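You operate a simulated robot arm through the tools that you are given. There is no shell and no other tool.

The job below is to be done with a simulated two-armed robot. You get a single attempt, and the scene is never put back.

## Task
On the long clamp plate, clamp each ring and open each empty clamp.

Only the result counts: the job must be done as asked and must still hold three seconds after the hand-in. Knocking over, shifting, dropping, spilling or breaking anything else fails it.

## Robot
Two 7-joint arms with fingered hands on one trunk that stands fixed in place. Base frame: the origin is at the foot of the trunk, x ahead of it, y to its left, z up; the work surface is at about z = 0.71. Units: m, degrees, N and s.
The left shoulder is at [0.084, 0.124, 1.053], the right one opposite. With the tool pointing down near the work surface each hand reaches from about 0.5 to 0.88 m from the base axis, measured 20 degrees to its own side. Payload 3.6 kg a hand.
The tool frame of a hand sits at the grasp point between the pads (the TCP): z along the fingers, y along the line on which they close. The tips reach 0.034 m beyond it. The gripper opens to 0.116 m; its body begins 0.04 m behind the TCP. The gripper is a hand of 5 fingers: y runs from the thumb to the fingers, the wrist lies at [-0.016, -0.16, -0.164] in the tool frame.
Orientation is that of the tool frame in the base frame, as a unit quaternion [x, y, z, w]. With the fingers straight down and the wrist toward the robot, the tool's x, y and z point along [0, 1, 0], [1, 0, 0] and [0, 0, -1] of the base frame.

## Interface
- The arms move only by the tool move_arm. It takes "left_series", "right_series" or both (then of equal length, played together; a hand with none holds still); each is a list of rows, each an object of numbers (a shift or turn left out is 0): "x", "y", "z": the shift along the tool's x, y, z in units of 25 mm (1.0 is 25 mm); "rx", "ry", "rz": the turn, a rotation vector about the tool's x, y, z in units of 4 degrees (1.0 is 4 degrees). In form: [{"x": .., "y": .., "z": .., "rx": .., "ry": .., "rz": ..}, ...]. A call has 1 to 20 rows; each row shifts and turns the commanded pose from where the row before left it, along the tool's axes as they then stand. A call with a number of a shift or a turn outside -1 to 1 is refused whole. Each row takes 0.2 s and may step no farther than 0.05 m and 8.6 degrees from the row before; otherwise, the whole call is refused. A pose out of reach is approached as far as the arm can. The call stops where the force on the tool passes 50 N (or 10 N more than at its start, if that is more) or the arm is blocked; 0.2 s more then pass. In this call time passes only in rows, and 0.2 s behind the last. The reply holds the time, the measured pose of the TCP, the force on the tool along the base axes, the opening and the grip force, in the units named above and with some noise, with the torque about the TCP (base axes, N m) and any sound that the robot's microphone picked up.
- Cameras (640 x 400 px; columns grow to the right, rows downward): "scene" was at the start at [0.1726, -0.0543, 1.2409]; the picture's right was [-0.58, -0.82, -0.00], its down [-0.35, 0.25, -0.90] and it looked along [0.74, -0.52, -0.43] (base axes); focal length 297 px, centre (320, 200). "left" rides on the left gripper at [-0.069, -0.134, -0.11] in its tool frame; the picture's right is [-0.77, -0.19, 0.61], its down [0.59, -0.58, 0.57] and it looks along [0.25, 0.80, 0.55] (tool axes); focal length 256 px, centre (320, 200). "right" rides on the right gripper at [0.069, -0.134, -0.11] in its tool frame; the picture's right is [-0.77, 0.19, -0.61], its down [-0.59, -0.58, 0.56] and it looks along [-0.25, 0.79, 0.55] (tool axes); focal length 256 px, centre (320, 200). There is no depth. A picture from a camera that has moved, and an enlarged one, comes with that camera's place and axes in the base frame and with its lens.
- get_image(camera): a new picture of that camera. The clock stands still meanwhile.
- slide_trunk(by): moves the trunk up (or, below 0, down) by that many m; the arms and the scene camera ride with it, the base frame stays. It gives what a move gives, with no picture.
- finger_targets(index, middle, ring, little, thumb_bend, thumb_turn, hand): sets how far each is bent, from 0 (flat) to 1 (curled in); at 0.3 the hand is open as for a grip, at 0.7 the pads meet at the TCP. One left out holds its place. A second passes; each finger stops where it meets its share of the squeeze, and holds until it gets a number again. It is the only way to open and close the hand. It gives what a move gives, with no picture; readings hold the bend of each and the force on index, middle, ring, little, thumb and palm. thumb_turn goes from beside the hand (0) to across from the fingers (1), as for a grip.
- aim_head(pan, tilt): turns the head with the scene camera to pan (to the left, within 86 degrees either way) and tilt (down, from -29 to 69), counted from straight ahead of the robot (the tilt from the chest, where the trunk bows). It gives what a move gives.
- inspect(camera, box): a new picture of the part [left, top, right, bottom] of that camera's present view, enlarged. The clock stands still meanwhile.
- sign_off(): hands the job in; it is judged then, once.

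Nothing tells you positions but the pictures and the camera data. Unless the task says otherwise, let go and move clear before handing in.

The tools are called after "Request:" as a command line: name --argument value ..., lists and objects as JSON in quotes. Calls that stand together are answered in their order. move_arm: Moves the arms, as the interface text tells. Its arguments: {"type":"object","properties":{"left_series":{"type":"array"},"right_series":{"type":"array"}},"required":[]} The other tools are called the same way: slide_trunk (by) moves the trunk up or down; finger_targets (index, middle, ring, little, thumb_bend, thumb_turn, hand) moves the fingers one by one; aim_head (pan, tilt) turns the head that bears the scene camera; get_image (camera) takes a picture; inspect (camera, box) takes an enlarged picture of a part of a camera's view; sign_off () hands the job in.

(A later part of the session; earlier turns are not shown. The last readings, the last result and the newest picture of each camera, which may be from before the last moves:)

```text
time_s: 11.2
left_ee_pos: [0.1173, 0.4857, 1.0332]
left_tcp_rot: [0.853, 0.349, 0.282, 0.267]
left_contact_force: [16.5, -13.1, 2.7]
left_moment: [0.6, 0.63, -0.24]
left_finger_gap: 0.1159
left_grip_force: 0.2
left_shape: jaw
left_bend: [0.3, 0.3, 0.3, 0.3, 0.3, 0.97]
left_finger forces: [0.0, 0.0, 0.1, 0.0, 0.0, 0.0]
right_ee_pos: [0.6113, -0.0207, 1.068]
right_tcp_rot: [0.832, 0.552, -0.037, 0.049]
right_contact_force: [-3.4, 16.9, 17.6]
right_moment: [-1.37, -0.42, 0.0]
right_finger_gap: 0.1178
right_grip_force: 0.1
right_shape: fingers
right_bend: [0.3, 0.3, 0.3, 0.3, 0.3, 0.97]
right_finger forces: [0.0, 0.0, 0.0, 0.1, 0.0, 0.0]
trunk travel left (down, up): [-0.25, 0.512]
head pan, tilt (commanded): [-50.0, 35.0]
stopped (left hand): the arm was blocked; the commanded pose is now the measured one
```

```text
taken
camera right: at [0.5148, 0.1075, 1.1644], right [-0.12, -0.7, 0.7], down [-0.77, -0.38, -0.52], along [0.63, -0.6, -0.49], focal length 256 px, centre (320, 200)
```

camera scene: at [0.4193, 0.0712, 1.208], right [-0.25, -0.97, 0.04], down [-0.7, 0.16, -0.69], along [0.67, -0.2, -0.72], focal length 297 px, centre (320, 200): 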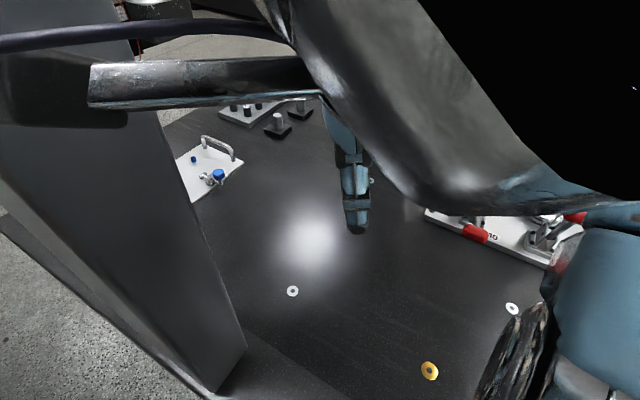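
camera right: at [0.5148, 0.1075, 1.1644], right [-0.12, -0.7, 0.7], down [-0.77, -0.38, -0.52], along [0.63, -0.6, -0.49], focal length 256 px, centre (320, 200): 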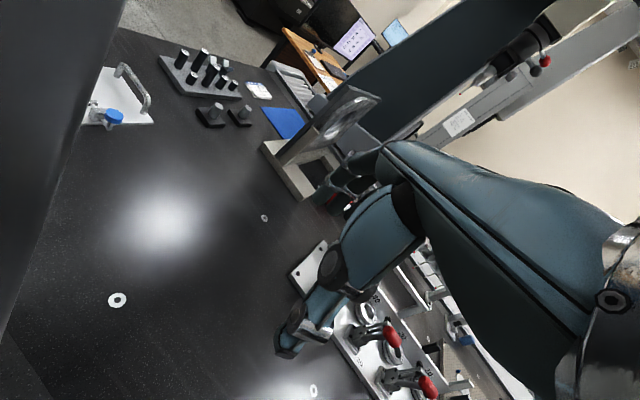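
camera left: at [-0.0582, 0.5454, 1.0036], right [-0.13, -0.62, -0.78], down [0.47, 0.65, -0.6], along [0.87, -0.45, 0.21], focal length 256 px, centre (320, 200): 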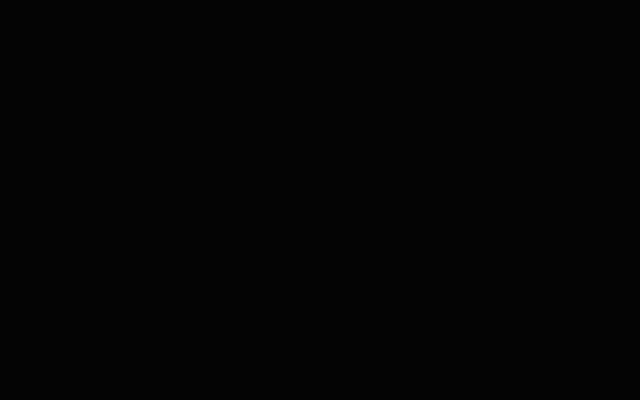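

The right side is calming down while the left arm is still swinging back. Fixtures still look fine, so I'll hold again.

Request:
finger_targets --hand "right" --index 0.3

Request:
get_image --camera "scene"

Request:
get_image --camera "right"

```text
time_s: 11.5
left_ee_pos: [0.2357, 0.422, 0.9893]
left_tcp_rot: [0.83, -0.061, 0.224, 0.507]
left_contact_force: [3.0, 6.1, 2.7]
left_moment: [0.18, 0.07, -0.13]
left_finger_gap: 0.1157
left_grip_force: 0.1
left_shape: jaw
left_bend: [0.3, 0.3, 0.3, 0.3, 0.3, 0.97]
left_finger forces: [0.1, 0.0, 0.0, 0.0, 0.0, 0.0]
right_ee_pos: [0.274, -0.2012, 1.1738]
right_tcp_rot: [0.95, 0.268, -0.025, 0.156]
right_contact_force: [10.6, -5.1, 9.5]
right_moment: [0.47, 0.81, -0.05]
right_finger_gap: 0.1181
right_grip_force: 0.1
right_shape: fingers
right_bend: [0.3, 0.3, 0.3, 0.3, 0.3, 0.97]
right_finger forces: [0.1, 0.0, 0.1, 0.0, 0.0, 0.2]
trunk travel left (down, up): [-0.25, 0.512]
head pan, tilt (commanded): [-50.0, 35.0]
stopped (left hand): the arm was blocked; the commanded pose is now the measured one
```

```text
taken
camera scene: at [0.1579, 0.0419, 1.2301], right [-0.71, -0.7, 0.07], down [-0.44, 0.37, -0.82], along [0.55, -0.61, -0.57], focal length 297 px, centre (320, 200)
```

scene: 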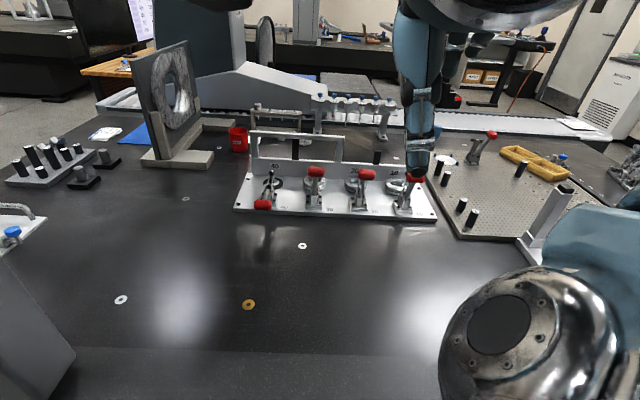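

```text
taken
camera right: at [0.26, -0.0241, 1.2324], right [-0.58, -0.35, 0.74], down [-0.78, -0.01, -0.62], along [0.22, -0.94, -0.27], focal length 256 px, centre (320, 200)
```

right: 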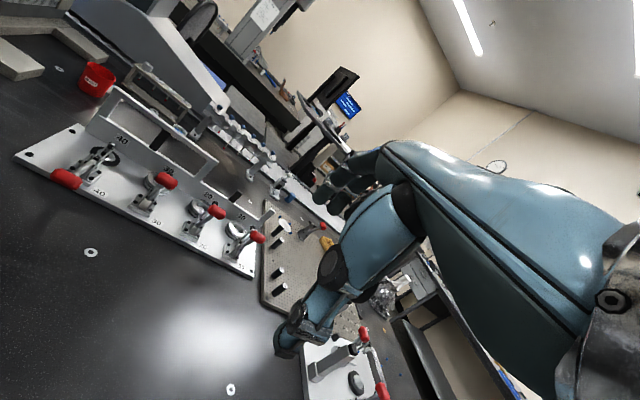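

The torso is nearly back to neutral, with head position and orientation almost nominal, and everything on the table is in place. I'll hold once more.

Request:
finger_targets --hand "right" --index 0.3

Request:
get_image --camera "scene"

Request:
get_image --camera "left"

```text
time_s: 11.8
left_ee_pos: [0.1348, 0.3201, 1.0572]
left_tcp_rot: [0.868, 0.032, 0.292, 0.4]
left_contact_force: [-3.8, 5.5, -2.8]
left_moment: [-0.22, -0.11, 0.0]
left_finger_gap: 0.1158
left_grip_force: 0.0
left_shape: jaw
left_bend: [0.3, 0.3, 0.3, 0.3, 0.3, 0.97]
left_finger forces: [0.1, 0.0, 0.0, 0.1, 0.0, 0.1]
right_ee_pos: [0.2144, -0.3802, 1.1452]
right_tcp_rot: [0.967, 0.227, 0.062, 0.098]
right_contact_force: [8.9, 3.6, 3.7]
right_moment: [0.03, 0.7, -0.44]
right_finger_gap: 0.118
right_grip_force: 0.1
right_shape: fingers
right_bend: [0.3, 0.3, 0.3, 0.3, 0.3, 0.97]
right_finger forces: [0.0, 0.0, 0.0, 0.0, 0.0, 0.0]
trunk travel left (down, up): [-0.25, 0.512]
head pan, tilt (commanded): [-50.0, 35.0]
stopped (left hand): the arm was blocked; the commanded pose is now the measured one
```

```text
taken
camera scene: at [0.0013, -0.1602, 1.2464], right [-0.81, -0.58, -0.12], down [-0.25, 0.52, -0.82], along [0.53, -0.63, -0.56], focal length 297 px, centre (320, 200)
```

scene: 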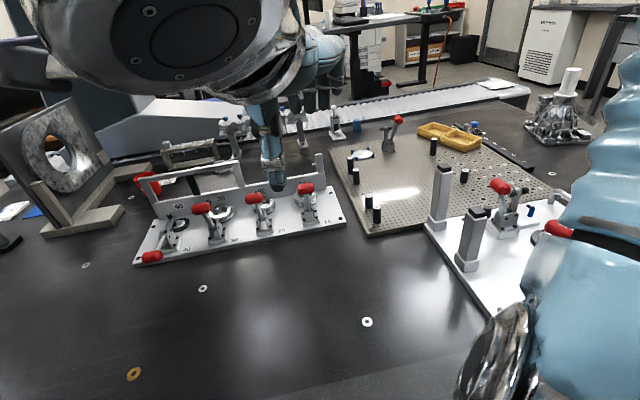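

```text
taken
camera left: at [0.0434, 0.4651, 0.9847], right [-0.28, -0.51, -0.81], down [0.89, 0.18, -0.42], along [0.36, -0.84, 0.4], focal length 256 px, centre (320, 200)
```

left: 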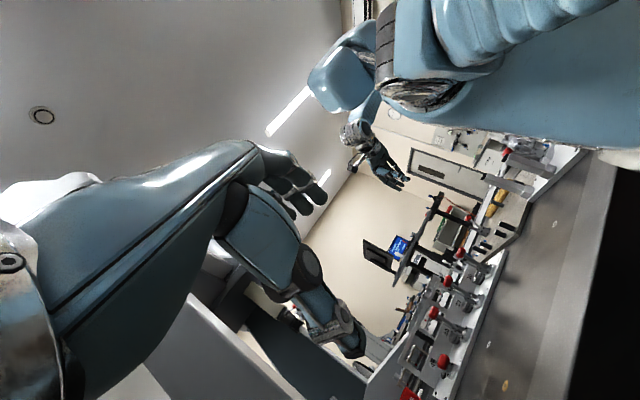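

The sway is shrinking with each swing (head offset about 0.30, then 0.28, then 0.18 m), and both hands are high and clear. I'll keep holding until it dies out.

Request:
finger_targets --hand "right" --index 0.3

Request:
get_image --camera "scene"

```text
time_s: 12.1
left_ee_pos: [0.2987, 0.4239, 0.9446]
left_tcp_rot: [0.894, 0.02, 0.221, 0.39]
left_contact_force: [-1.1, -0.4, 1.9]
left_moment: [0.0, 0.0, 0.0]
left_finger_gap: 0.1159
left_grip_force: 0.0
left_shape: jaw
left_bend: [0.3, 0.3, 0.3, 0.3, 0.3, 0.97]
left_finger forces: [0.0, 0.0, 0.0, 0.0, 0.0, 0.0]
right_ee_pos: [0.4603, -0.2053, 1.0978]
right_tcp_rot: [0.962, 0.267, 0.042, 0.029]
right_contact_force: [1.9, -0.3, -3.6]
right_moment: [-0.06, -0.09, 0.02]
right_finger_gap: 0.1178
right_grip_force: 0.1
right_shape: fingers
right_bend: [0.3, 0.3, 0.3, 0.3, 0.3, 0.97]
right_finger forces: [0.0, 0.0, 0.1, 0.1, 0.0, 0.1]
trunk travel left (down, up): [-0.25, 0.512]
head pan, tilt (commanded): [-50.0, 35.0]
stopped (right hand): the arm was blocked; the commanded pose is now the measured one
```

```text
taken
camera scene: at [0.1782, -0.0606, 1.2205], right [-0.66, -0.75, 0.02], down [-0.47, 0.38, -0.8], along [0.59, -0.53, -0.6], focal length 297 px, centre (320, 200)
```

scene: 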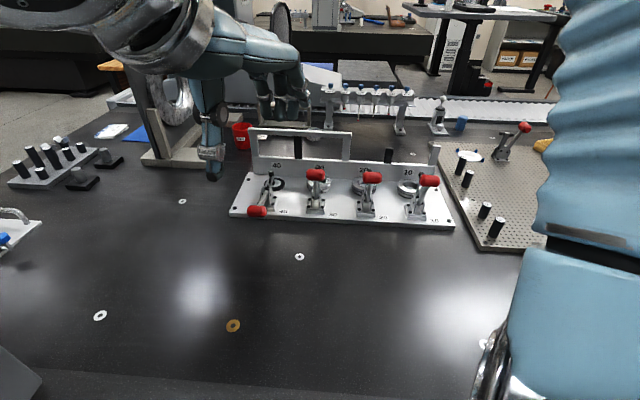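

The body is close to neutral and forces are small. One more hold should show whether it has settled.

Request:
finger_targets --hand "right" --index 0.3

Request:
get_image --camera "scene"

Request:
get_image --camera "left"

Request:
get_image --camera "right"

```text
time_s: 12.5
left_ee_pos: [0.4418, 0.4904, 0.924]
left_tcp_rot: [0.83, 0.117, 0.183, 0.514]
left_contact_force: [-1.1, 5.6, 4.6]
left_moment: [0.15, 0.16, 0.18]
left_finger_gap: 0.116
left_grip_force: 0.1
left_shape: jaw
left_bend: [0.3, 0.3, 0.3, 0.3, 0.3, 0.97]
left_finger forces: [0.0, 0.1, 0.0, 0.0, 0.1, 0.0]
right_ee_pos: [0.4727, -0.2077, 1.124]
right_tcp_rot: [0.972, 0.182, -0.012, 0.149]
right_contact_force: [-1.4, 1.6, -1.3]
right_moment: [-0.18, 0.0, -0.08]
right_finger_gap: 0.1177
right_grip_force: 0.1
right_shape: fingers
right_bend: [0.3, 0.3, 0.3, 0.3, 0.3, 0.97]
right_finger forces: [0.0, 0.1, 0.1, 0.0, 0.1, 0.0]
trunk travel left (down, up): [-0.25, 0.512]
head pan, tilt (commanded): [-50.0, 35.0]
stopped (left hand): the arm was blocked; the commanded pose is now the measured one
```

```text
taken
camera scene: at [0.3193, 0.054, 1.2249], right [-0.75, -0.65, 0.16], down [-0.48, 0.35, -0.81], along [0.47, -0.68, -0.57], focal length 297 px, centre (320, 200)
```

scene: 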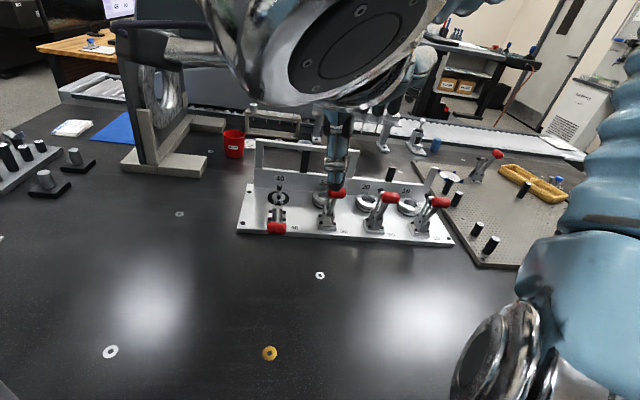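

```text
taken
camera left: at [0.3314, 0.6129, 0.8368], right [-0.44, -0.71, -0.56], down [0.77, 0.03, -0.64], along [0.46, -0.71, 0.53], focal length 256 px, centre (320, 200)
```

left: 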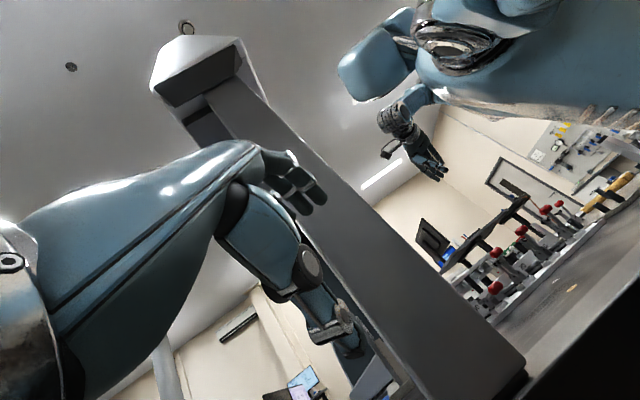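

```text
taken
camera right: at [0.4854, -0.0314, 1.1862], right [-0.67, -0.26, 0.7], down [-0.74, 0.14, -0.66], along [0.07, -0.96, -0.28], focal length 256 px, centre (320, 200)
```

right: 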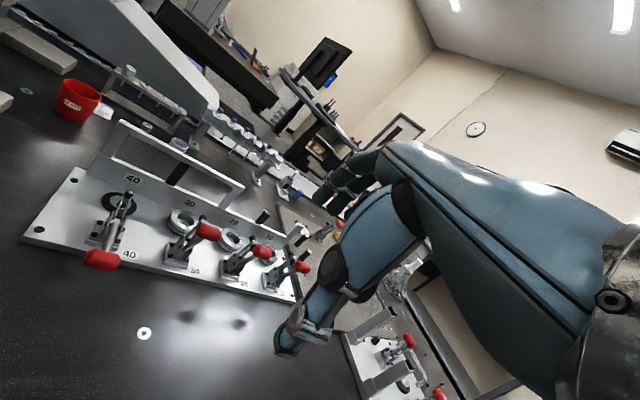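

It is still swaying, but by less, and nothing has been touched. I'll keep holding.

Request:
finger_targets --hand "right" --index 0.3

Request:
get_image --camera "scene"

```text
time_s: 12.8
left_ee_pos: [0.3218, 0.3597, 1.0031]
left_tcp_rot: [0.823, 0.104, 0.237, 0.506]
left_contact_force: [-8.0, -3.9, 2.8]
left_moment: [0.34, -0.06, 0.51]
left_finger_gap: 0.1159
left_grip_force: 0.1
left_shape: jaw
left_bend: [0.3, 0.3, 0.3, 0.3, 0.3, 0.97]
left_finger forces: [0.0, 0.1, 0.0, 0.0, 0.0, 0.1]
right_ee_pos: [0.4269, -0.2672, 0.9997]
right_tcp_rot: [0.954, 0.114, -0.04, -0.276]
right_contact_force: [65.7, -3.8, -34.2]
right_moment: [0.85, 4.43, 0.26]
right_finger_gap: 0.1171
right_grip_force: 0.1
right_shape: fingers
right_bend: [0.3, 0.3, 0.3, 0.3, 0.3, 0.97]
right_finger forces: [0.1, 0.1, 0.0, 0.0, 0.1, 0.0]
trunk travel left (down, up): [-0.25, 0.512]
head pan, tilt (commanded): [-50.0, 35.0]
stopped (left hand): the arm was blocked; the commanded pose is now the measured one
```

```text
taken
camera scene: at [0.314, -0.0813, 1.2183], right [-0.67, -0.74, 0.05], down [-0.5, 0.4, -0.76], along [0.55, -0.53, -0.64], focal length 297 px, centre (320, 200)
```

scene: 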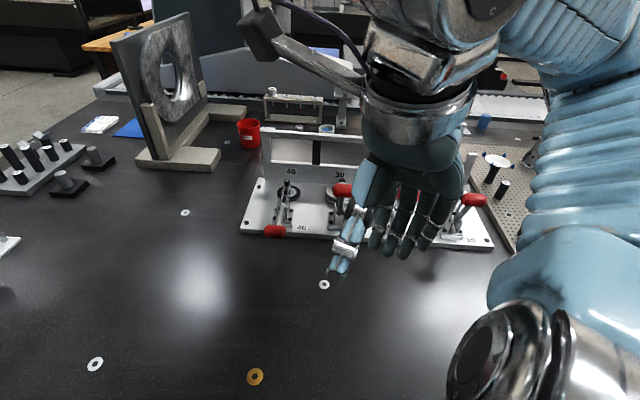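

The repeated stops may themselves be feeding the sway. I'll let time pass with a small head move instead, which doesn't re-latch the arm targets.

Request:
aim_head --pan -45 --tilt 35

Request:
get_image --camera "scene"

```text
time_s: 13.5
left_ee_pos: [0.2868, 0.4073, 0.9888]
left_tcp_rot: [0.823, 0.073, 0.242, 0.509]
left_contact_force: [1.2, -0.4, 1.5]
left_moment: [0.05, 0.05, -0.05]
left_finger_gap: 0.1159
left_grip_force: 0.1
left_shape: jaw
left_bend: [0.3, 0.3, 0.3, 0.3, 0.3, 0.97]
left_finger forces: [0.0, 0.1, 0.0, 0.1, 0.0, 0.1]
right_ee_pos: [0.2844, -0.2979, 1.124]
right_tcp_rot: [0.983, 0.155, 0.051, 0.089]
right_contact_force: [2.0, -1.0, 2.2]
right_moment: [0.04, 0.11, 0.02]
right_finger_gap: 0.1179
right_grip_force: 0.0
right_shape: fingers
right_bend: [0.3, 0.3, 0.3, 0.3, 0.3, 0.97]
right_finger forces: [0.0, 0.0, 0.0, 0.0, 0.0, 0.0]
trunk travel left (down, up): [-0.25, 0.512]
head pan, tilt (commanded): [-45.0, 35.0]
```

```text
taken
camera scene: at [0.1092, -0.0444, 1.2388], right [-0.71, -0.71, -0.01], down [-0.37, 0.39, -0.84], along [0.6, -0.59, -0.54], focal length 297 px, centre (320, 200)
```

scene: 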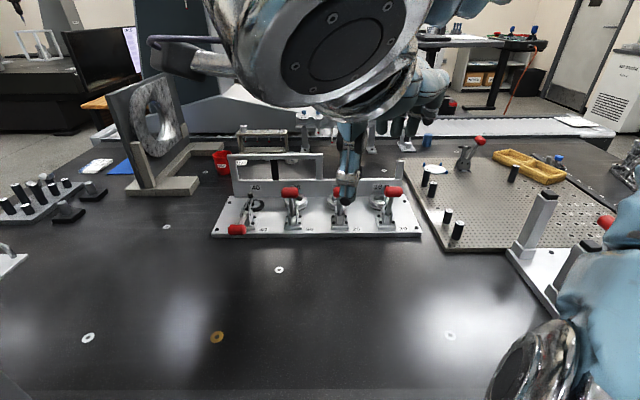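

That helped: forces are down to about 2 N and the torso is nearly upright. I'll do it once more to settle fully.

Request:
aim_head --pan -47 --tilt 35

Request:
get_image --camera "scene"

Request:
get_image --camera "left"

Request:
get_image --camera "right"

```text
time_s: 14.1
left_ee_pos: [0.3163, 0.3921, 0.9846]
left_tcp_rot: [0.837, 0.077, 0.224, 0.493]
left_contact_force: [0.2, -1.1, -0.4]
left_moment: [0.02, -0.03, 0.09]
left_finger_gap: 0.1159
left_grip_force: 0.0
left_shape: jaw
left_bend: [0.3, 0.3, 0.3, 0.3, 0.3, 0.97]
left_finger forces: [0.0, 0.1, 0.0, 0.0, 0.0, 0.0]
right_ee_pos: [0.3895, -0.2924, 1.1015]
right_tcp_rot: [0.984, 0.164, 0.063, 0.008]
right_contact_force: [1.1, 0.4, 0.4]
right_moment: [0.02, 0.11, -0.04]
right_finger_gap: 0.1179
right_grip_force: 0.1
right_shape: fingers
right_bend: [0.3, 0.3, 0.3, 0.3, 0.3, 0.97]
right_finger forces: [0.1, 0.1, 0.0, 0.0, 0.1, 0.0]
trunk travel left (down, up): [-0.25, 0.512]
head pan, tilt (commanded): [-47.0, 35.0]
```

```text
taken
camera scene: at [0.2816, -0.0683, 1.2186], right [-0.72, -0.69, 0.08], down [-0.48, 0.41, -0.78], along [0.51, -0.6, -0.62], focal length 297 px, centre (320, 200)
```

scene: 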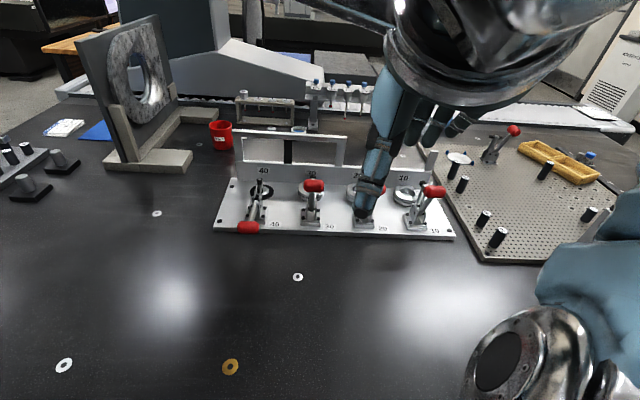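

```text
taken
camera left: at [0.2171, 0.5213, 0.8953], right [-0.39, -0.66, -0.64], down [0.83, 0.05, -0.55], along [0.4, -0.75, 0.53], focal length 256 px, centre (320, 200)
```

left: 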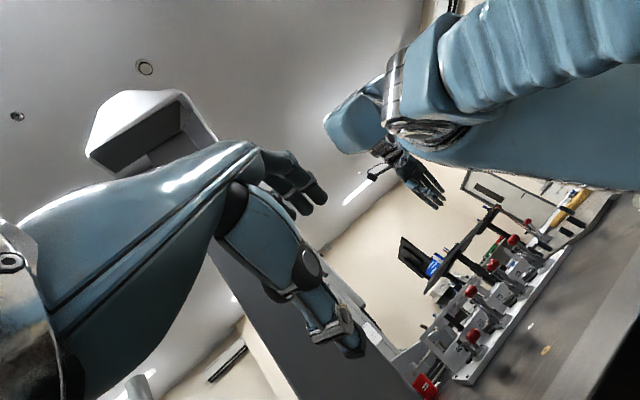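

```text
taken
camera right: at [0.3973, -0.1433, 1.2146], right [-0.74, -0.43, 0.52], down [-0.67, 0.36, -0.65], along [0.09, -0.83, -0.55], focal length 256 px, centre (320, 200)
```

right: 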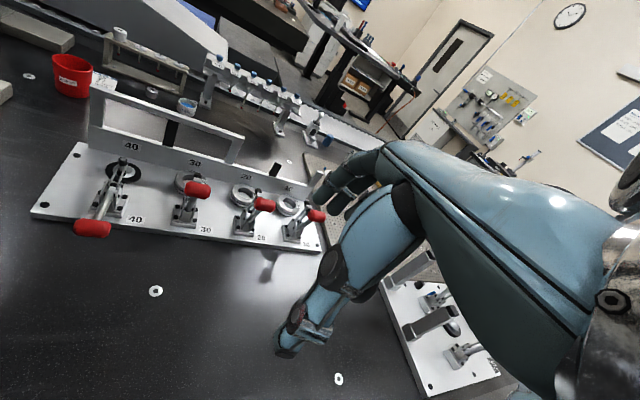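

The sway is still decaying in the fore-aft direction. I'll let more time pass the same way.

Request:
aim_head --pan -45 --tilt 35

Request:
aim_head --pan -47 --tilt 35

Request:
get_image --camera "scene"

```text
time_s: 14.7
left_ee_pos: [0.2699, 0.3915, 0.9983]
left_tcp_rot: [0.825, 0.066, 0.246, 0.504]
left_contact_force: [3.0, 0.0, -0.5]
left_moment: [-0.05, -0.01, -0.15]
left_finger_gap: 0.1162
left_grip_force: 0.0
left_shape: jaw
left_bend: [0.3, 0.3, 0.3, 0.3, 0.3, 0.97]
left_finger forces: [0.0, 0.0, 0.0, 0.0, 0.0, 0.0]
right_ee_pos: [0.2683, -0.3153, 1.126]
right_tcp_rot: [0.983, 0.153, 0.057, 0.085]
right_contact_force: [4.6, 0.5, 0.4]
right_moment: [0.01, 0.3, -0.14]
right_finger_gap: 0.118
right_grip_force: 0.0
right_shape: fingers
right_bend: [0.3, 0.3, 0.3, 0.3, 0.3, 0.97]
right_finger forces: [0.1, 0.1, 0.1, 0.0, 0.1, 0.0]
trunk travel left (down, up): [-0.25, 0.512]
head pan, tilt (commanded): [-45.0, 35.0]
```

```text
time_s: 15.3
left_ee_pos: [0.2988, 0.3919, 0.9896]
left_tcp_rot: [0.83, 0.072, 0.234, 0.502]
left_contact_force: [-0.6, 0.0, 0.2]
left_moment: [0.0, 0.0, -0.02]
left_finger_gap: 0.1158
left_grip_force: 0.2
left_shape: jaw
left_bend: [0.3, 0.3, 0.3, 0.3, 0.3, 0.97]
left_finger forces: [0.0, 0.0, 0.0, 0.0, 0.1, 0.0]
right_ee_pos: [0.3198, -0.3037, 1.1125]
right_tcp_rot: [0.985, 0.157, 0.056, 0.045]
right_contact_force: [-0.3, -0.1, -0.8]
right_moment: [0.0, 0.04, -0.04]
right_finger_gap: 0.1175
right_grip_force: 0.0
right_shape: fingers
right_bend: [0.3, 0.3, 0.3, 0.3, 0.3, 0.97]
right_finger forces: [0.0, 0.0, 0.0, 0.0, 0.0, 0.0]
trunk travel left (down, up): [-0.25, 0.512]
head pan, tilt (commanded): [-47.0, 35.0]
```

```text
taken
camera scene: at [0.21, -0.0748, 1.2238], right [-0.73, -0.68, 0.03], down [-0.43, 0.42, -0.8], along [0.53, -0.6, -0.6], focal length 297 px, centre (320, 200)
```

scene: 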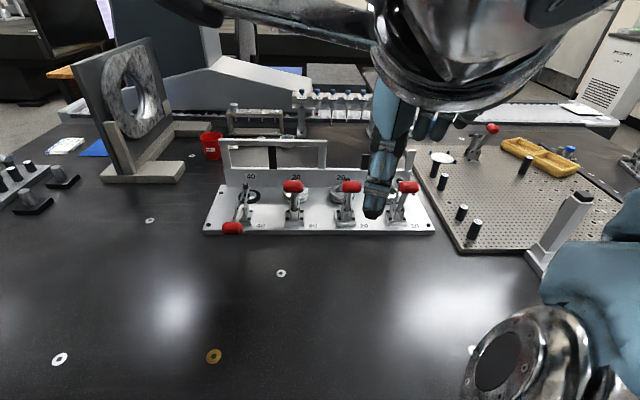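

The amplitude is now small. I'll let a couple more seconds pass so it settles completely.

Request:
aim_head --pan -45 --tilt 35

Request:
aim_head --pan -47 --tilt 35

Request:
aim_head --pan -45 --tilt 35

Request:
aim_head --pan -47 --tilt 35

Request:
get_image --camera "scene"

Request:
get_image --camera "right"

Request:
get_image --camera "left"

```text
time_s: 15.9
left_ee_pos: [0.3174, 0.3924, 0.9861]
left_tcp_rot: [0.83, 0.076, 0.227, 0.504]
left_contact_force: [-0.1, 0.3, 0.0]
left_moment: [-0.01, 0.0, 0.05]
left_finger_gap: 0.1161
left_grip_force: 0.0
left_shape: jaw
left_bend: [0.3, 0.3, 0.3, 0.3, 0.3, 0.97]
left_finger forces: [0.0, 0.1, 0.0, 0.0, 0.0, 0.0]
right_ee_pos: [0.3232, -0.314, 1.112]
right_tcp_rot: [0.985, 0.153, 0.033, 0.078]
right_contact_force: [-1.0, -0.1, -0.2]
right_moment: [-0.05, -0.09, 0.02]
right_finger_gap: 0.1176
right_grip_force: 0.0
right_shape: fingers
right_bend: [0.3, 0.3, 0.3, 0.3, 0.3, 0.97]
right_finger forces: [0.1, 0.1, 0.0, 0.1, 0.0, 0.0]
trunk travel left (down, up): [-0.25, 0.512]
head pan, tilt (commanded): [-45.0, 35.0]
```

```text
time_s: 16.6
left_ee_pos: [0.3031, 0.3925, 0.9885]
left_tcp_rot: [0.828, 0.073, 0.233, 0.505]
left_contact_force: [1.6, 0.0, 0.8]
left_moment: [0.01, -0.04, -0.08]
left_finger_gap: 0.1159
left_grip_force: 0.1
left_shape: jaw
left_bend: [0.3, 0.3, 0.3, 0.3, 0.3, 0.97]
left_finger forces: [0.0, 0.1, 0.0, 0.1, 0.0, 0.0]
right_ee_pos: [0.3072, -0.3128, 1.113]
right_tcp_rot: [0.984, 0.153, 0.041, 0.077]
right_contact_force: [1.3, -0.6, 0.4]
right_moment: [0.03, 0.07, -0.04]
right_finger_gap: 0.1176
right_grip_force: 0.1
right_shape: fingers
right_bend: [0.3, 0.3, 0.3, 0.3, 0.3, 0.97]
right_finger forces: [0.0, 0.0, 0.1, 0.0, 0.1, 0.1]
trunk travel left (down, up): [-0.25, 0.512]
head pan, tilt (commanded): [-47.0, 35.0]
```

```text
time_s: 17.2
left_ee_pos: [0.2996, 0.394, 0.9878]
left_tcp_rot: [0.828, 0.073, 0.235, 0.505]
left_contact_force: [-0.3, -0.3, 0.4]
left_moment: [0.0, -0.02, 0.01]
left_finger_gap: 0.1159
left_grip_force: 0.0
left_shape: jaw
left_bend: [0.3, 0.3, 0.3, 0.3, 0.3, 0.97]
left_finger forces: [0.0, 0.0, 0.1, 0.1, 0.0, 0.0]
right_ee_pos: [0.3052, -0.3128, 1.115]
right_tcp_rot: [0.984, 0.152, 0.043, 0.076]
right_contact_force: [-0.5, 0.3, 0.6]
right_moment: [-0.04, 0.02, 0.02]
right_finger_gap: 0.1177
right_grip_force: 0.2
right_shape: fingers
right_bend: [0.3, 0.3, 0.3, 0.3, 0.3, 0.97]
right_finger forces: [0.0, 0.1, 0.0, 0.0, 0.0, 0.1]
trunk travel left (down, up): [-0.25, 0.512]
head pan, tilt (commanded): [-45.0, 35.0]
```

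```text
time_s: 17.8
left_ee_pos: [0.2996, 0.3919, 0.9879]
left_tcp_rot: [0.828, 0.073, 0.235, 0.504]
left_contact_force: [-0.7, 0.1, -0.2]
left_moment: [0.03, 0.01, 0.0]
left_finger_gap: 0.1161
left_grip_force: 0.0
left_shape: jaw
left_bend: [0.3, 0.3, 0.3, 0.3, 0.3, 0.97]
left_finger forces: [0.0, 0.0, 0.0, 0.1, 0.1, 0.0]
right_ee_pos: [0.3043, -0.3124, 1.114]
right_tcp_rot: [0.984, 0.153, 0.044, 0.076]
right_contact_force: [-0.2, -0.9, 0.2]
right_moment: [-0.03, 0.0, -0.02]
right_finger_gap: 0.1175
right_grip_force: 0.1
right_shape: fingers
right_bend: [0.3, 0.3, 0.3, 0.3, 0.3, 0.97]
right_finger forces: [0.0, 0.0, 0.0, 0.1, 0.0, 0.0]
trunk travel left (down, up): [-0.25, 0.512]
head pan, tilt (commanded): [-47.0, 35.0]
```

```text
taken
camera scene: at [0.1571, -0.0749, 1.2256], right [-0.73, -0.68, 0.0], down [-0.39, 0.42, -0.82], along [0.56, -0.6, -0.57], focal length 297 px, centre (320, 200)
```

scene: 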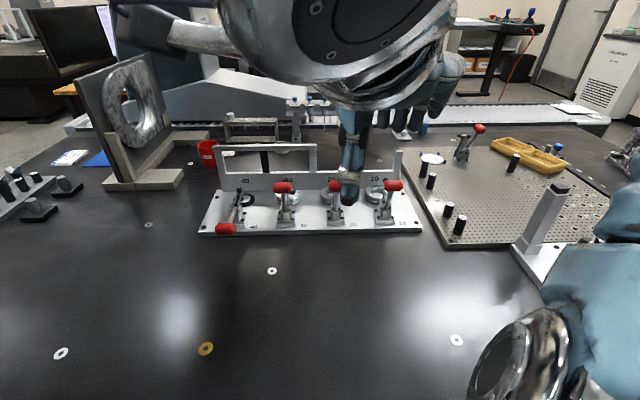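

```text
taken
camera right: at [0.318, -0.1501, 1.2059], right [-0.74, -0.33, 0.59], down [-0.67, 0.28, -0.69], along [0.06, -0.9, -0.43], focal length 256 px, centre (320, 200)
```

right: 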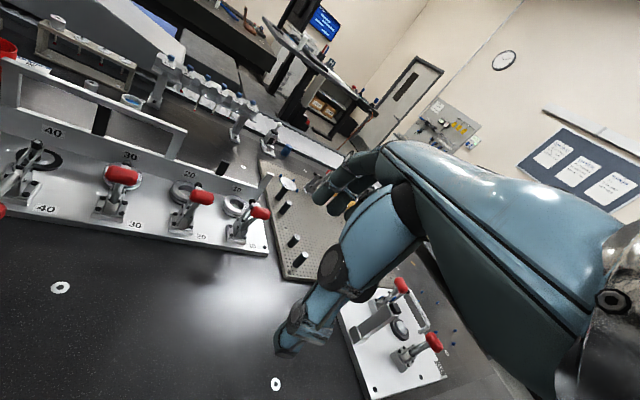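

```text
taken
camera left: at [0.2031, 0.5205, 0.8925], right [-0.37, -0.67, -0.64], down [0.85, 0.03, -0.53], along [0.38, -0.74, 0.56], focal length 256 px, centre (320, 200)
```

left: 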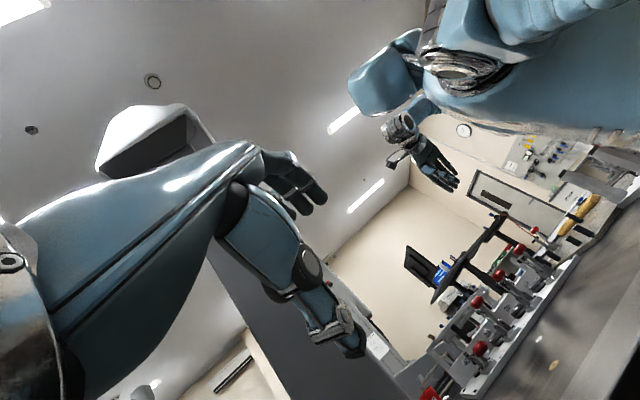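

The robot is fully settled and upright again, with the left hand parked at the left and the fixtures undisturbed. Now I'll move the right hand away from the head, forward and to the right, slowly and in short calls, with the left arm untouched.

Request:
move_arm --right_series '[{"x": 0.3, "y": 0.6, "z": 0.1}, {"x": 0.3, "y": 0.6, "z": 0.1}, {"x": 0.3, "y": 0.6, "z": 0.1}, {"x": 0.3, "y": 0.6, "z": 0.1}, {"x": 0.3, "y": 0.6, "z": 0.1}, {"x": 0.3, "y": 0.6, "z": 0.1}, {"x": 0.3, "y": 0.6, "z": 0.1}, {"x": 0.3, "y": 0.6, "z": 0.1}]'

Request:
get_image --camera "scene"

```text
time_s: 19.6
left_ee_pos: [0.2998, 0.3921, 0.9889]
left_tcp_rot: [0.828, 0.073, 0.235, 0.504]
left_contact_force: [0.4, -0.4, -0.5]
left_moment: [0.03, 0.0, -0.02]
left_finger_gap: 0.1163
left_grip_force: 0.0
left_shape: jaw
left_bend: [0.3, 0.3, 0.3, 0.3, 0.3, 0.97]
left_finger forces: [0.0, 0.1, 0.0, 0.0, 0.0, 0.1]
right_ee_pos: [0.3046, -0.3126, 1.1142]
right_tcp_rot: [0.984, 0.153, 0.042, 0.076]
right_contact_force: [0.2, -0.5, 0.5]
right_moment: [0.02, 0.01, 0.03]
right_finger_gap: 0.1175
right_grip_force: 0.0
right_shape: fingers
right_bend: [0.3, 0.3, 0.3, 0.3, 0.3, 0.97]
right_finger forces: [0.0, 0.1, 0.1, 0.1, 0.0, 0.1]
right hand out of reach, approached as far as the arm can: row 1, 2, 3, 4, 5, 6, 7, 8
trunk travel left (down, up): [-0.25, 0.512]
head pan, tilt (commanded): [-47.0, 35.0]
```

```text
taken
camera scene: at [0.1571, -0.0749, 1.2256], right [-0.73, -0.68, 0.0], down [-0.39, 0.42, -0.82], along [0.56, -0.6, -0.57], focal length 297 px, centre (320, 200)
```

scene: 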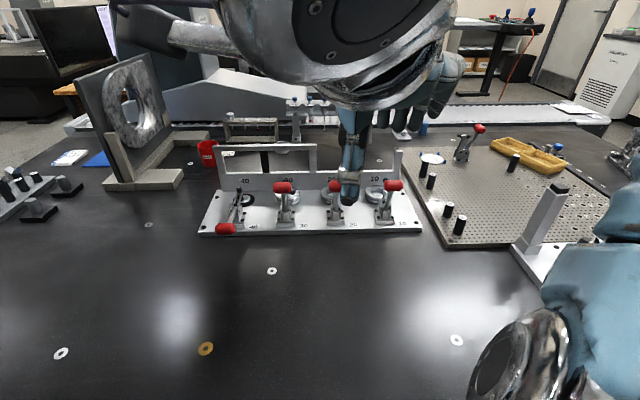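

The arm did not move: in this twisted orientation the planner reports every target as out of reach. I'll send one zero row to see what pose it regards as commanded.

Request:
move_arm --right_series '[{"x": 0.0}]'

```text
time_s: 20.0
left_ee_pos: [0.2996, 0.3927, 0.9885]
left_tcp_rot: [0.828, 0.073, 0.235, 0.504]
left_contact_force: [-0.8, -0.3, -0.3]
left_moment: [0.03, -0.04, -0.03]
left_finger_gap: 0.1159
left_grip_force: 0.1
left_shape: jaw
left_bend: [0.3, 0.3, 0.3, 0.3, 0.3, 0.97]
left_finger forces: [0.1, 0.0, 0.0, 0.1, 0.0, 0.0]
right_ee_pos: [0.3042, -0.3128, 1.1146]
right_tcp_rot: [0.984, 0.152, 0.043, 0.076]
right_contact_force: [-0.3, 0.2, -0.4]
right_moment: [-0.01, 0.0, 0.01]
right_finger_gap: 0.1179
right_grip_force: 0.1
right_shape: fingers
right_bend: [0.3, 0.3, 0.3, 0.3, 0.3, 0.97]
right_finger forces: [0.0, 0.0, 0.0, 0.0, 0.0, 0.1]
trunk travel left (down, up): [-0.25, 0.512]
head pan, tilt (commanded): [-47.0, 35.0]
```

A zero move is reachable, so the commanded pose is where the arm is now. I'll try a few small un-yaw steps toward the good orientation.

Request:
move_arm --right_series '[{"rz": -0.5, "rx": 0.18}, {"rz": -0.5, "rx": 0.18}]'

```text
time_s: 20.6
left_ee_pos: [0.3007, 0.3927, 0.9889]
left_tcp_rot: [0.828, 0.073, 0.234, 0.505]
left_contact_force: [-0.4, 0.0, 0.0]
left_moment: [-0.01, 0.03, -0.01]
left_finger_gap: 0.1159
left_grip_force: 0.1
left_shape: jaw
left_bend: [0.3, 0.3, 0.3, 0.3, 0.3, 0.97]
left_finger forces: [0.0, 0.1, 0.1, 0.0, 0.0, 0.0]
right_ee_pos: [0.3183, -0.3002, 1.1153]
right_tcp_rot: [0.978, 0.193, 0.041, 0.069]
right_contact_force: [0.7, 0.0, -0.6]
right_moment: [-0.07, 0.03, -0.02]
right_finger_gap: 0.1176
right_grip_force: 0.1
right_shape: fingers
right_bend: [0.3, 0.3, 0.3, 0.3, 0.3, 0.97]
right_finger forces: [0.0, 0.0, 0.0, 0.0, 0.1, 0.1]
right hand out of reach, approached as far as the arm can: row 2
trunk travel left (down, up): [-0.25, 0.512]
head pan, tilt (commanded): [-47.0, 35.0]
```

The hand is turning in the right direction. I'll continue in small steps.

Request:
move_arm --right_series '[{"rz": -0.5, "rx": 0.18}, {"rz": -0.5, "rx": 0.18}, {"rz": -0.5, "rx": 0.18}, {"rz": -0.5, "rx": 0.18}]'

```text
time_s: 21.6
left_ee_pos: [0.3, 0.3928, 0.9886]
left_tcp_rot: [0.827, 0.073, 0.235, 0.505]
left_contact_force: [-0.2, -0.1, 0.5]
left_moment: [0.0, -0.01, -0.01]
left_finger_gap: 0.1161
left_grip_force: 0.1
left_shape: jaw
left_bend: [0.3, 0.3, 0.3, 0.3, 0.3, 0.97]
left_finger forces: [0.0, 0.0, 0.0, 0.0, 0.0, 0.0]
right_ee_pos: [0.3189, -0.3003, 1.1187]
right_tcp_rot: [0.964, 0.26, 0.033, 0.047]
right_contact_force: [0.4, -0.9, -0.3]
right_moment: [0.01, 0.03, 0.0]
right_finger_gap: 0.1179
right_grip_force: 0.0
right_shape: fingers
right_bend: [0.3, 0.3, 0.3, 0.3, 0.3, 0.97]
right_finger forces: [0.0, 0.1, 0.1, 0.1, 0.1, 0.0]
right hand out of reach, approached as far as the arm can: row 4
trunk travel left (down, up): [-0.25, 0.512]
head pan, tilt (commanded): [-47.0, 35.0]
```

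The orientation is improving. Now I'll combine an outward move with the remaining turn.

Request:
move_arm --right_series '[{"x": 0.18, "y": 0.6, "z": 0.08, "rz": -0.3, "rx": 0.12}, {"x": 0.18, "y": 0.6, "z": 0.08, "rz": -0.3, "rx": 0.12}, {"x": 0.18, "y": 0.6, "z": 0.08, "rz": -0.3, "rx": 0.12}, {"x": 0.18, "y": 0.6, "z": 0.08, "rz": -0.3, "rx": 0.12}]'

Request:
get_image --camera "scene"

```text
time_s: 22.6
left_ee_pos: [0.3003, 0.3916, 0.9883]
left_tcp_rot: [0.828, 0.073, 0.235, 0.504]
left_contact_force: [-0.1, 0.3, 0.4]
left_moment: [0.01, -0.01, 0.01]
left_finger_gap: 0.1159
left_grip_force: 0.1
left_shape: jaw
left_bend: [0.3, 0.3, 0.3, 0.3, 0.3, 0.97]
left_finger forces: [0.0, 0.1, 0.0, 0.1, 0.1, 0.0]
right_ee_pos: [0.3669, -0.3427, 1.116]
right_tcp_rot: [0.953, 0.301, 0.027, 0.033]
right_contact_force: [1.3, -0.2, -0.4]
right_moment: [0.02, 0.02, 0.01]
right_finger_gap: 0.1177
right_grip_force: 0.1
right_shape: fingers
right_bend: [0.3, 0.3, 0.3, 0.3, 0.3, 0.97]
right_finger forces: [0.0, 0.1, 0.0, 0.0, 0.1, 0.1]
trunk travel left (down, up): [-0.25, 0.512]
head pan, tilt (commanded): [-47.0, 35.0]
```

```text
taken
camera scene: at [0.1572, -0.0753, 1.2255], right [-0.73, -0.68, 0.0], down [-0.39, 0.42, -0.82], along [0.56, -0.6, -0.57], focal length 297 px, centre (320, 200)
```

scene: 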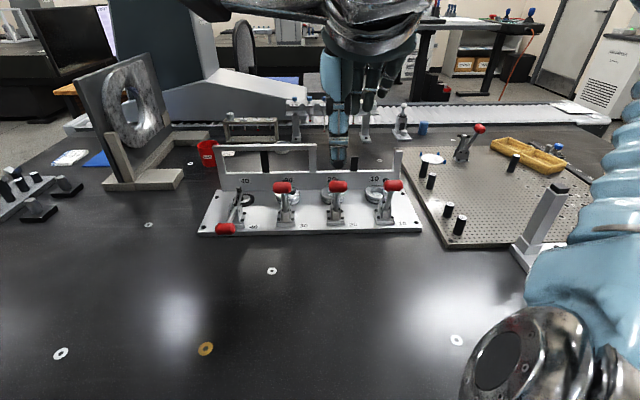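

Everything now moves freely. I'll finish aligning the hand while moving outward toward the plate, keeping it high.

Request:
move_arm --right_series '[{"y": 0.8, "rx": 0.235, "ry": -0.07, "rz": -0.525}, {"y": 0.8, "rx": 0.235, "ry": -0.07, "rz": -0.525}, {"y": 0.8, "rx": 0.235, "ry": -0.07, "rz": -0.525}, {"y": 0.8, "rx": 0.235, "ry": -0.07, "rz": -0.525}, {"y": 0.8, "rx": 0.235, "ry": -0.07, "rz": -0.525}]'

Request:
get_image --camera "scene"

Request:
get_image --camera "right"

```text
time_s: 23.2
left_ee_pos: [0.3004, 0.4056, 0.9878]
left_tcp_rot: [0.827, 0.074, 0.235, 0.506]
left_contact_force: [-0.8, -0.2, -0.1]
left_moment: [-0.02, -0.03, 0.0]
left_finger_gap: 0.116
left_grip_force: 0.1
left_shape: jaw
left_bend: [0.3, 0.3, 0.3, 0.3, 0.3, 0.97]
left_finger forces: [0.1, 0.0, 0.1, 0.0, 0.0, 0.0]
right_ee_pos: [0.3845, -0.3566, 1.1204]
right_tcp_rot: [0.945, 0.327, 0.016, 0.025]
right_contact_force: [-0.4, 1.1, -0.6]
right_moment: [-0.04, -0.02, -0.04]
right_finger_gap: 0.1176
right_grip_force: 0.0
right_shape: fingers
right_bend: [0.3, 0.3, 0.3, 0.3, 0.3, 0.97]
right_finger forces: [0.1, 0.0, 0.0, 0.0, 0.0, 0.1]
trunk travel left (down, up): [-0.25, 0.512]
head pan, tilt (commanded): [-47.0, 35.0]
stopped in row 2 (right hand): the arm was blocked; the commanded pose is now the measured one
```

```text
taken
camera scene: at [0.1566, -0.0719, 1.2259], right [-0.73, -0.68, 0.0], down [-0.39, 0.42, -0.82], along [0.56, -0.6, -0.57], focal length 297 px, centre (320, 200)
```

scene: 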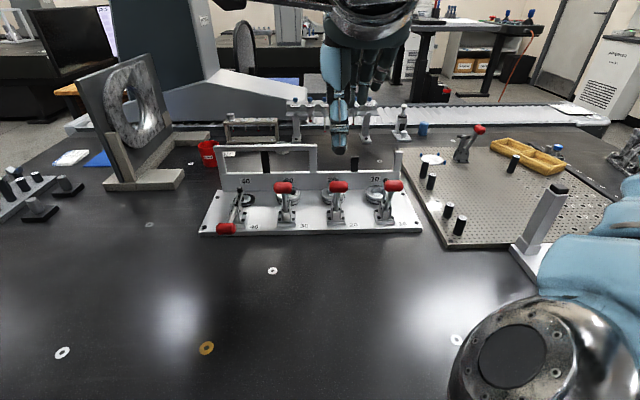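

```text
taken
camera right: at [0.35, -0.2034, 1.2239], right [-0.52, -0.6, 0.61], down [-0.79, 0.07, -0.61], along [0.32, -0.8, -0.51], focal length 256 px, centre (320, 200)
```

right: 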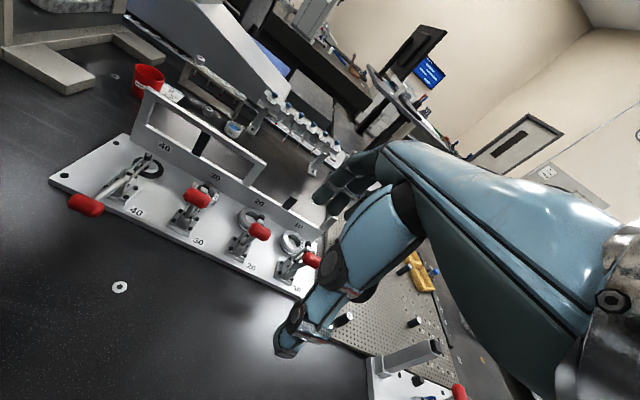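

It stopped as "blocked" with only about 1 N, probably the elbow re-posturing quickly. I'll let it settle briefly before going on with smaller steps.

Request:
aim_head --pan -48 --tilt 35

Request:
aim_head --pan -47 --tilt 35

Request:
get_image --camera "scene"

```text
time_s: 23.8
left_ee_pos: [0.3, 0.4017, 0.9885]
left_tcp_rot: [0.828, 0.072, 0.234, 0.505]
left_contact_force: [0.8, 0.5, 0.2]
left_moment: [0.01, -0.01, 0.0]
left_finger_gap: 0.1161
left_grip_force: 0.0
left_shape: jaw
left_bend: [0.3, 0.3, 0.3, 0.3, 0.3, 0.97]
left_finger forces: [0.1, 0.1, 0.0, 0.0, 0.0, 0.1]
right_ee_pos: [0.3836, -0.3607, 1.1181]
right_tcp_rot: [0.945, 0.327, 0.018, 0.024]
right_contact_force: [0.9, -0.2, 0.4]
right_moment: [-0.03, -0.01, -0.04]
right_finger_gap: 0.1177
right_grip_force: 0.1
right_shape: fingers
right_bend: [0.3, 0.3, 0.3, 0.3, 0.3, 0.97]
right_finger forces: [0.1, 0.0, 0.1, 0.1, 0.1, 0.0]
trunk travel left (down, up): [-0.25, 0.512]
head pan, tilt (commanded): [-48.0, 35.0]
```

```text
time_s: 24.4
left_ee_pos: [0.2993, 0.4032, 0.9876]
left_tcp_rot: [0.828, 0.072, 0.234, 0.505]
left_contact_force: [0.2, -0.2, 0.7]
left_moment: [-0.03, 0.04, -0.01]
left_finger_gap: 0.1161
left_grip_force: 0.1
left_shape: jaw
left_bend: [0.3, 0.3, 0.3, 0.3, 0.3, 0.97]
left_finger forces: [0.0, 0.0, 0.0, 0.1, 0.0, 0.1]
right_ee_pos: [0.3859, -0.3584, 1.1188]
right_tcp_rot: [0.945, 0.326, 0.016, 0.024]
right_contact_force: [-0.2, 0.2, -1.1]
right_moment: [0.0, 0.01, 0.01]
right_finger_gap: 0.1177
right_grip_force: 0.1
right_shape: fingers
right_bend: [0.3, 0.3, 0.3, 0.3, 0.3, 0.97]
right_finger forces: [0.1, 0.0, 0.0, 0.0, 0.1, 0.1]
trunk travel left (down, up): [-0.25, 0.512]
head pan, tilt (commanded): [-47.0, 35.0]
```

```text
taken
camera scene: at [0.1571, -0.075, 1.2256], right [-0.73, -0.68, 0.0], down [-0.39, 0.42, -0.82], along [0.56, -0.6, -0.57], focal length 297 px, centre (320, 200)
```

scene: 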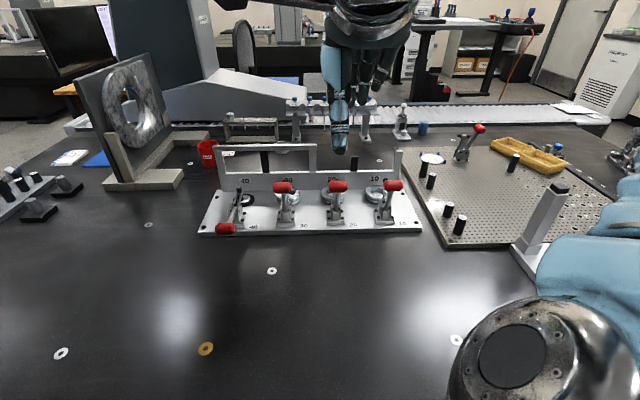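

The arm is stable. I'll continue with gentler steps.

Request:
move_arm --right_series '[{"y": 0.4, "rx": 0.135, "ry": -0.027, "rz": -0.31}, {"y": 0.4, "rx": 0.135, "ry": -0.027, "rz": -0.31}, {"y": 0.4, "rx": 0.135, "ry": -0.027, "rz": -0.31}, {"y": 0.4, "rx": 0.135, "ry": -0.027, "rz": -0.31}, {"y": 0.4, "rx": 0.135, "ry": -0.027, "rz": -0.31}, {"y": 0.4, "rx": 0.135, "ry": -0.027, "rz": -0.31}]'

Request:
get_image --camera "scene"

```text
time_s: 25.8
left_ee_pos: [0.3002, 0.4027, 0.9882]
left_tcp_rot: [0.828, 0.072, 0.234, 0.505]
left_contact_force: [0.1, -0.7, 0.3]
left_moment: [-0.01, -0.02, -0.03]
left_finger_gap: 0.1159
left_grip_force: 0.1
left_shape: jaw
left_bend: [0.3, 0.3, 0.3, 0.3, 0.3, 0.97]
left_finger forces: [0.0, 0.0, 0.0, 0.1, 0.1, 0.1]
right_ee_pos: [0.424, -0.4035, 1.1201]
right_tcp_rot: [0.922, 0.388, 0.001, -0.001]
right_contact_force: [0.3, -0.1, -0.8]
right_moment: [0.01, -0.01, -0.02]
right_finger_gap: 0.1178
right_grip_force: 0.3
right_shape: fingers
right_bend: [0.3, 0.3, 0.3, 0.3, 0.3, 0.97]
right_finger forces: [0.0, 0.0, 0.0, 0.1, 0.1, 0.1]
trunk travel left (down, up): [-0.25, 0.512]
head pan, tilt (commanded): [-47.0, 35.0]
```

```text
taken
camera scene: at [0.1572, -0.0752, 1.2256], right [-0.73, -0.68, 0.0], down [-0.39, 0.42, -0.82], along [0.56, -0.6, -0.57], focal length 297 px, centre (320, 200)
```

scene: 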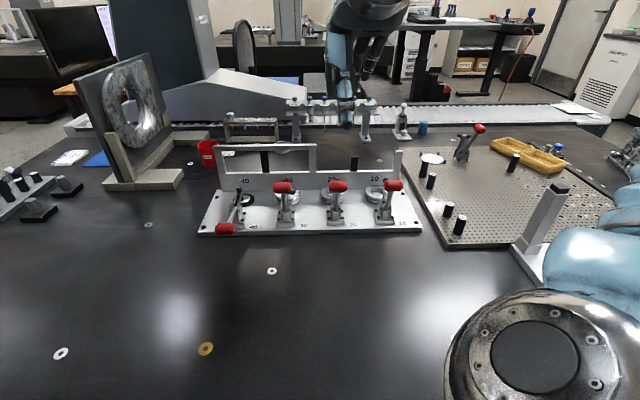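

The hand is aligned and stable. I'll check where the right elbow is relative to the tower and second fixture on the right before descending.

Request:
aim_head --pan -80 --tilt 30

Request:
get_image --camera "scene"

```text
time_s: 26.8
left_ee_pos: [0.2994, 0.4019, 0.9891]
left_tcp_rot: [0.828, 0.072, 0.234, 0.504]
left_contact_force: [0.0, 0.3, -0.1]
left_moment: [-0.02, 0.0, 0.0]
left_finger_gap: 0.1158
left_grip_force: 0.0
left_shape: jaw
left_bend: [0.3, 0.3, 0.3, 0.3, 0.3, 0.97]
left_finger forces: [0.0, 0.1, 0.0, 0.1, 0.0, 0.0]
right_ee_pos: [0.4248, -0.4048, 1.12]
right_tcp_rot: [0.922, 0.388, 0.001, 0.0]
right_contact_force: [0.5, -0.4, -0.2]
right_moment: [0.01, 0.01, 0.0]
right_finger_gap: 0.1179
right_grip_force: 0.0
right_shape: fingers
right_bend: [0.3, 0.3, 0.3, 0.3, 0.3, 0.97]
right_finger forces: [0.0, 0.1, 0.0, 0.0, 0.0, 0.1]
trunk travel left (down, up): [-0.25, 0.512]
head pan, tilt (commanded): [-80.0, 30.0]
```

```text
taken
camera scene: at [0.1128, -0.0997, 1.2334], right [-0.98, -0.17, 0.0], down [-0.09, 0.49, -0.87], along [0.15, -0.85, -0.5], focal length 297 px, centre (320, 200)
```

scene: 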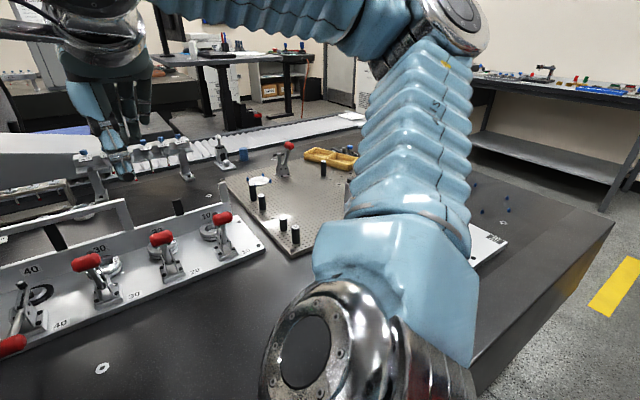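

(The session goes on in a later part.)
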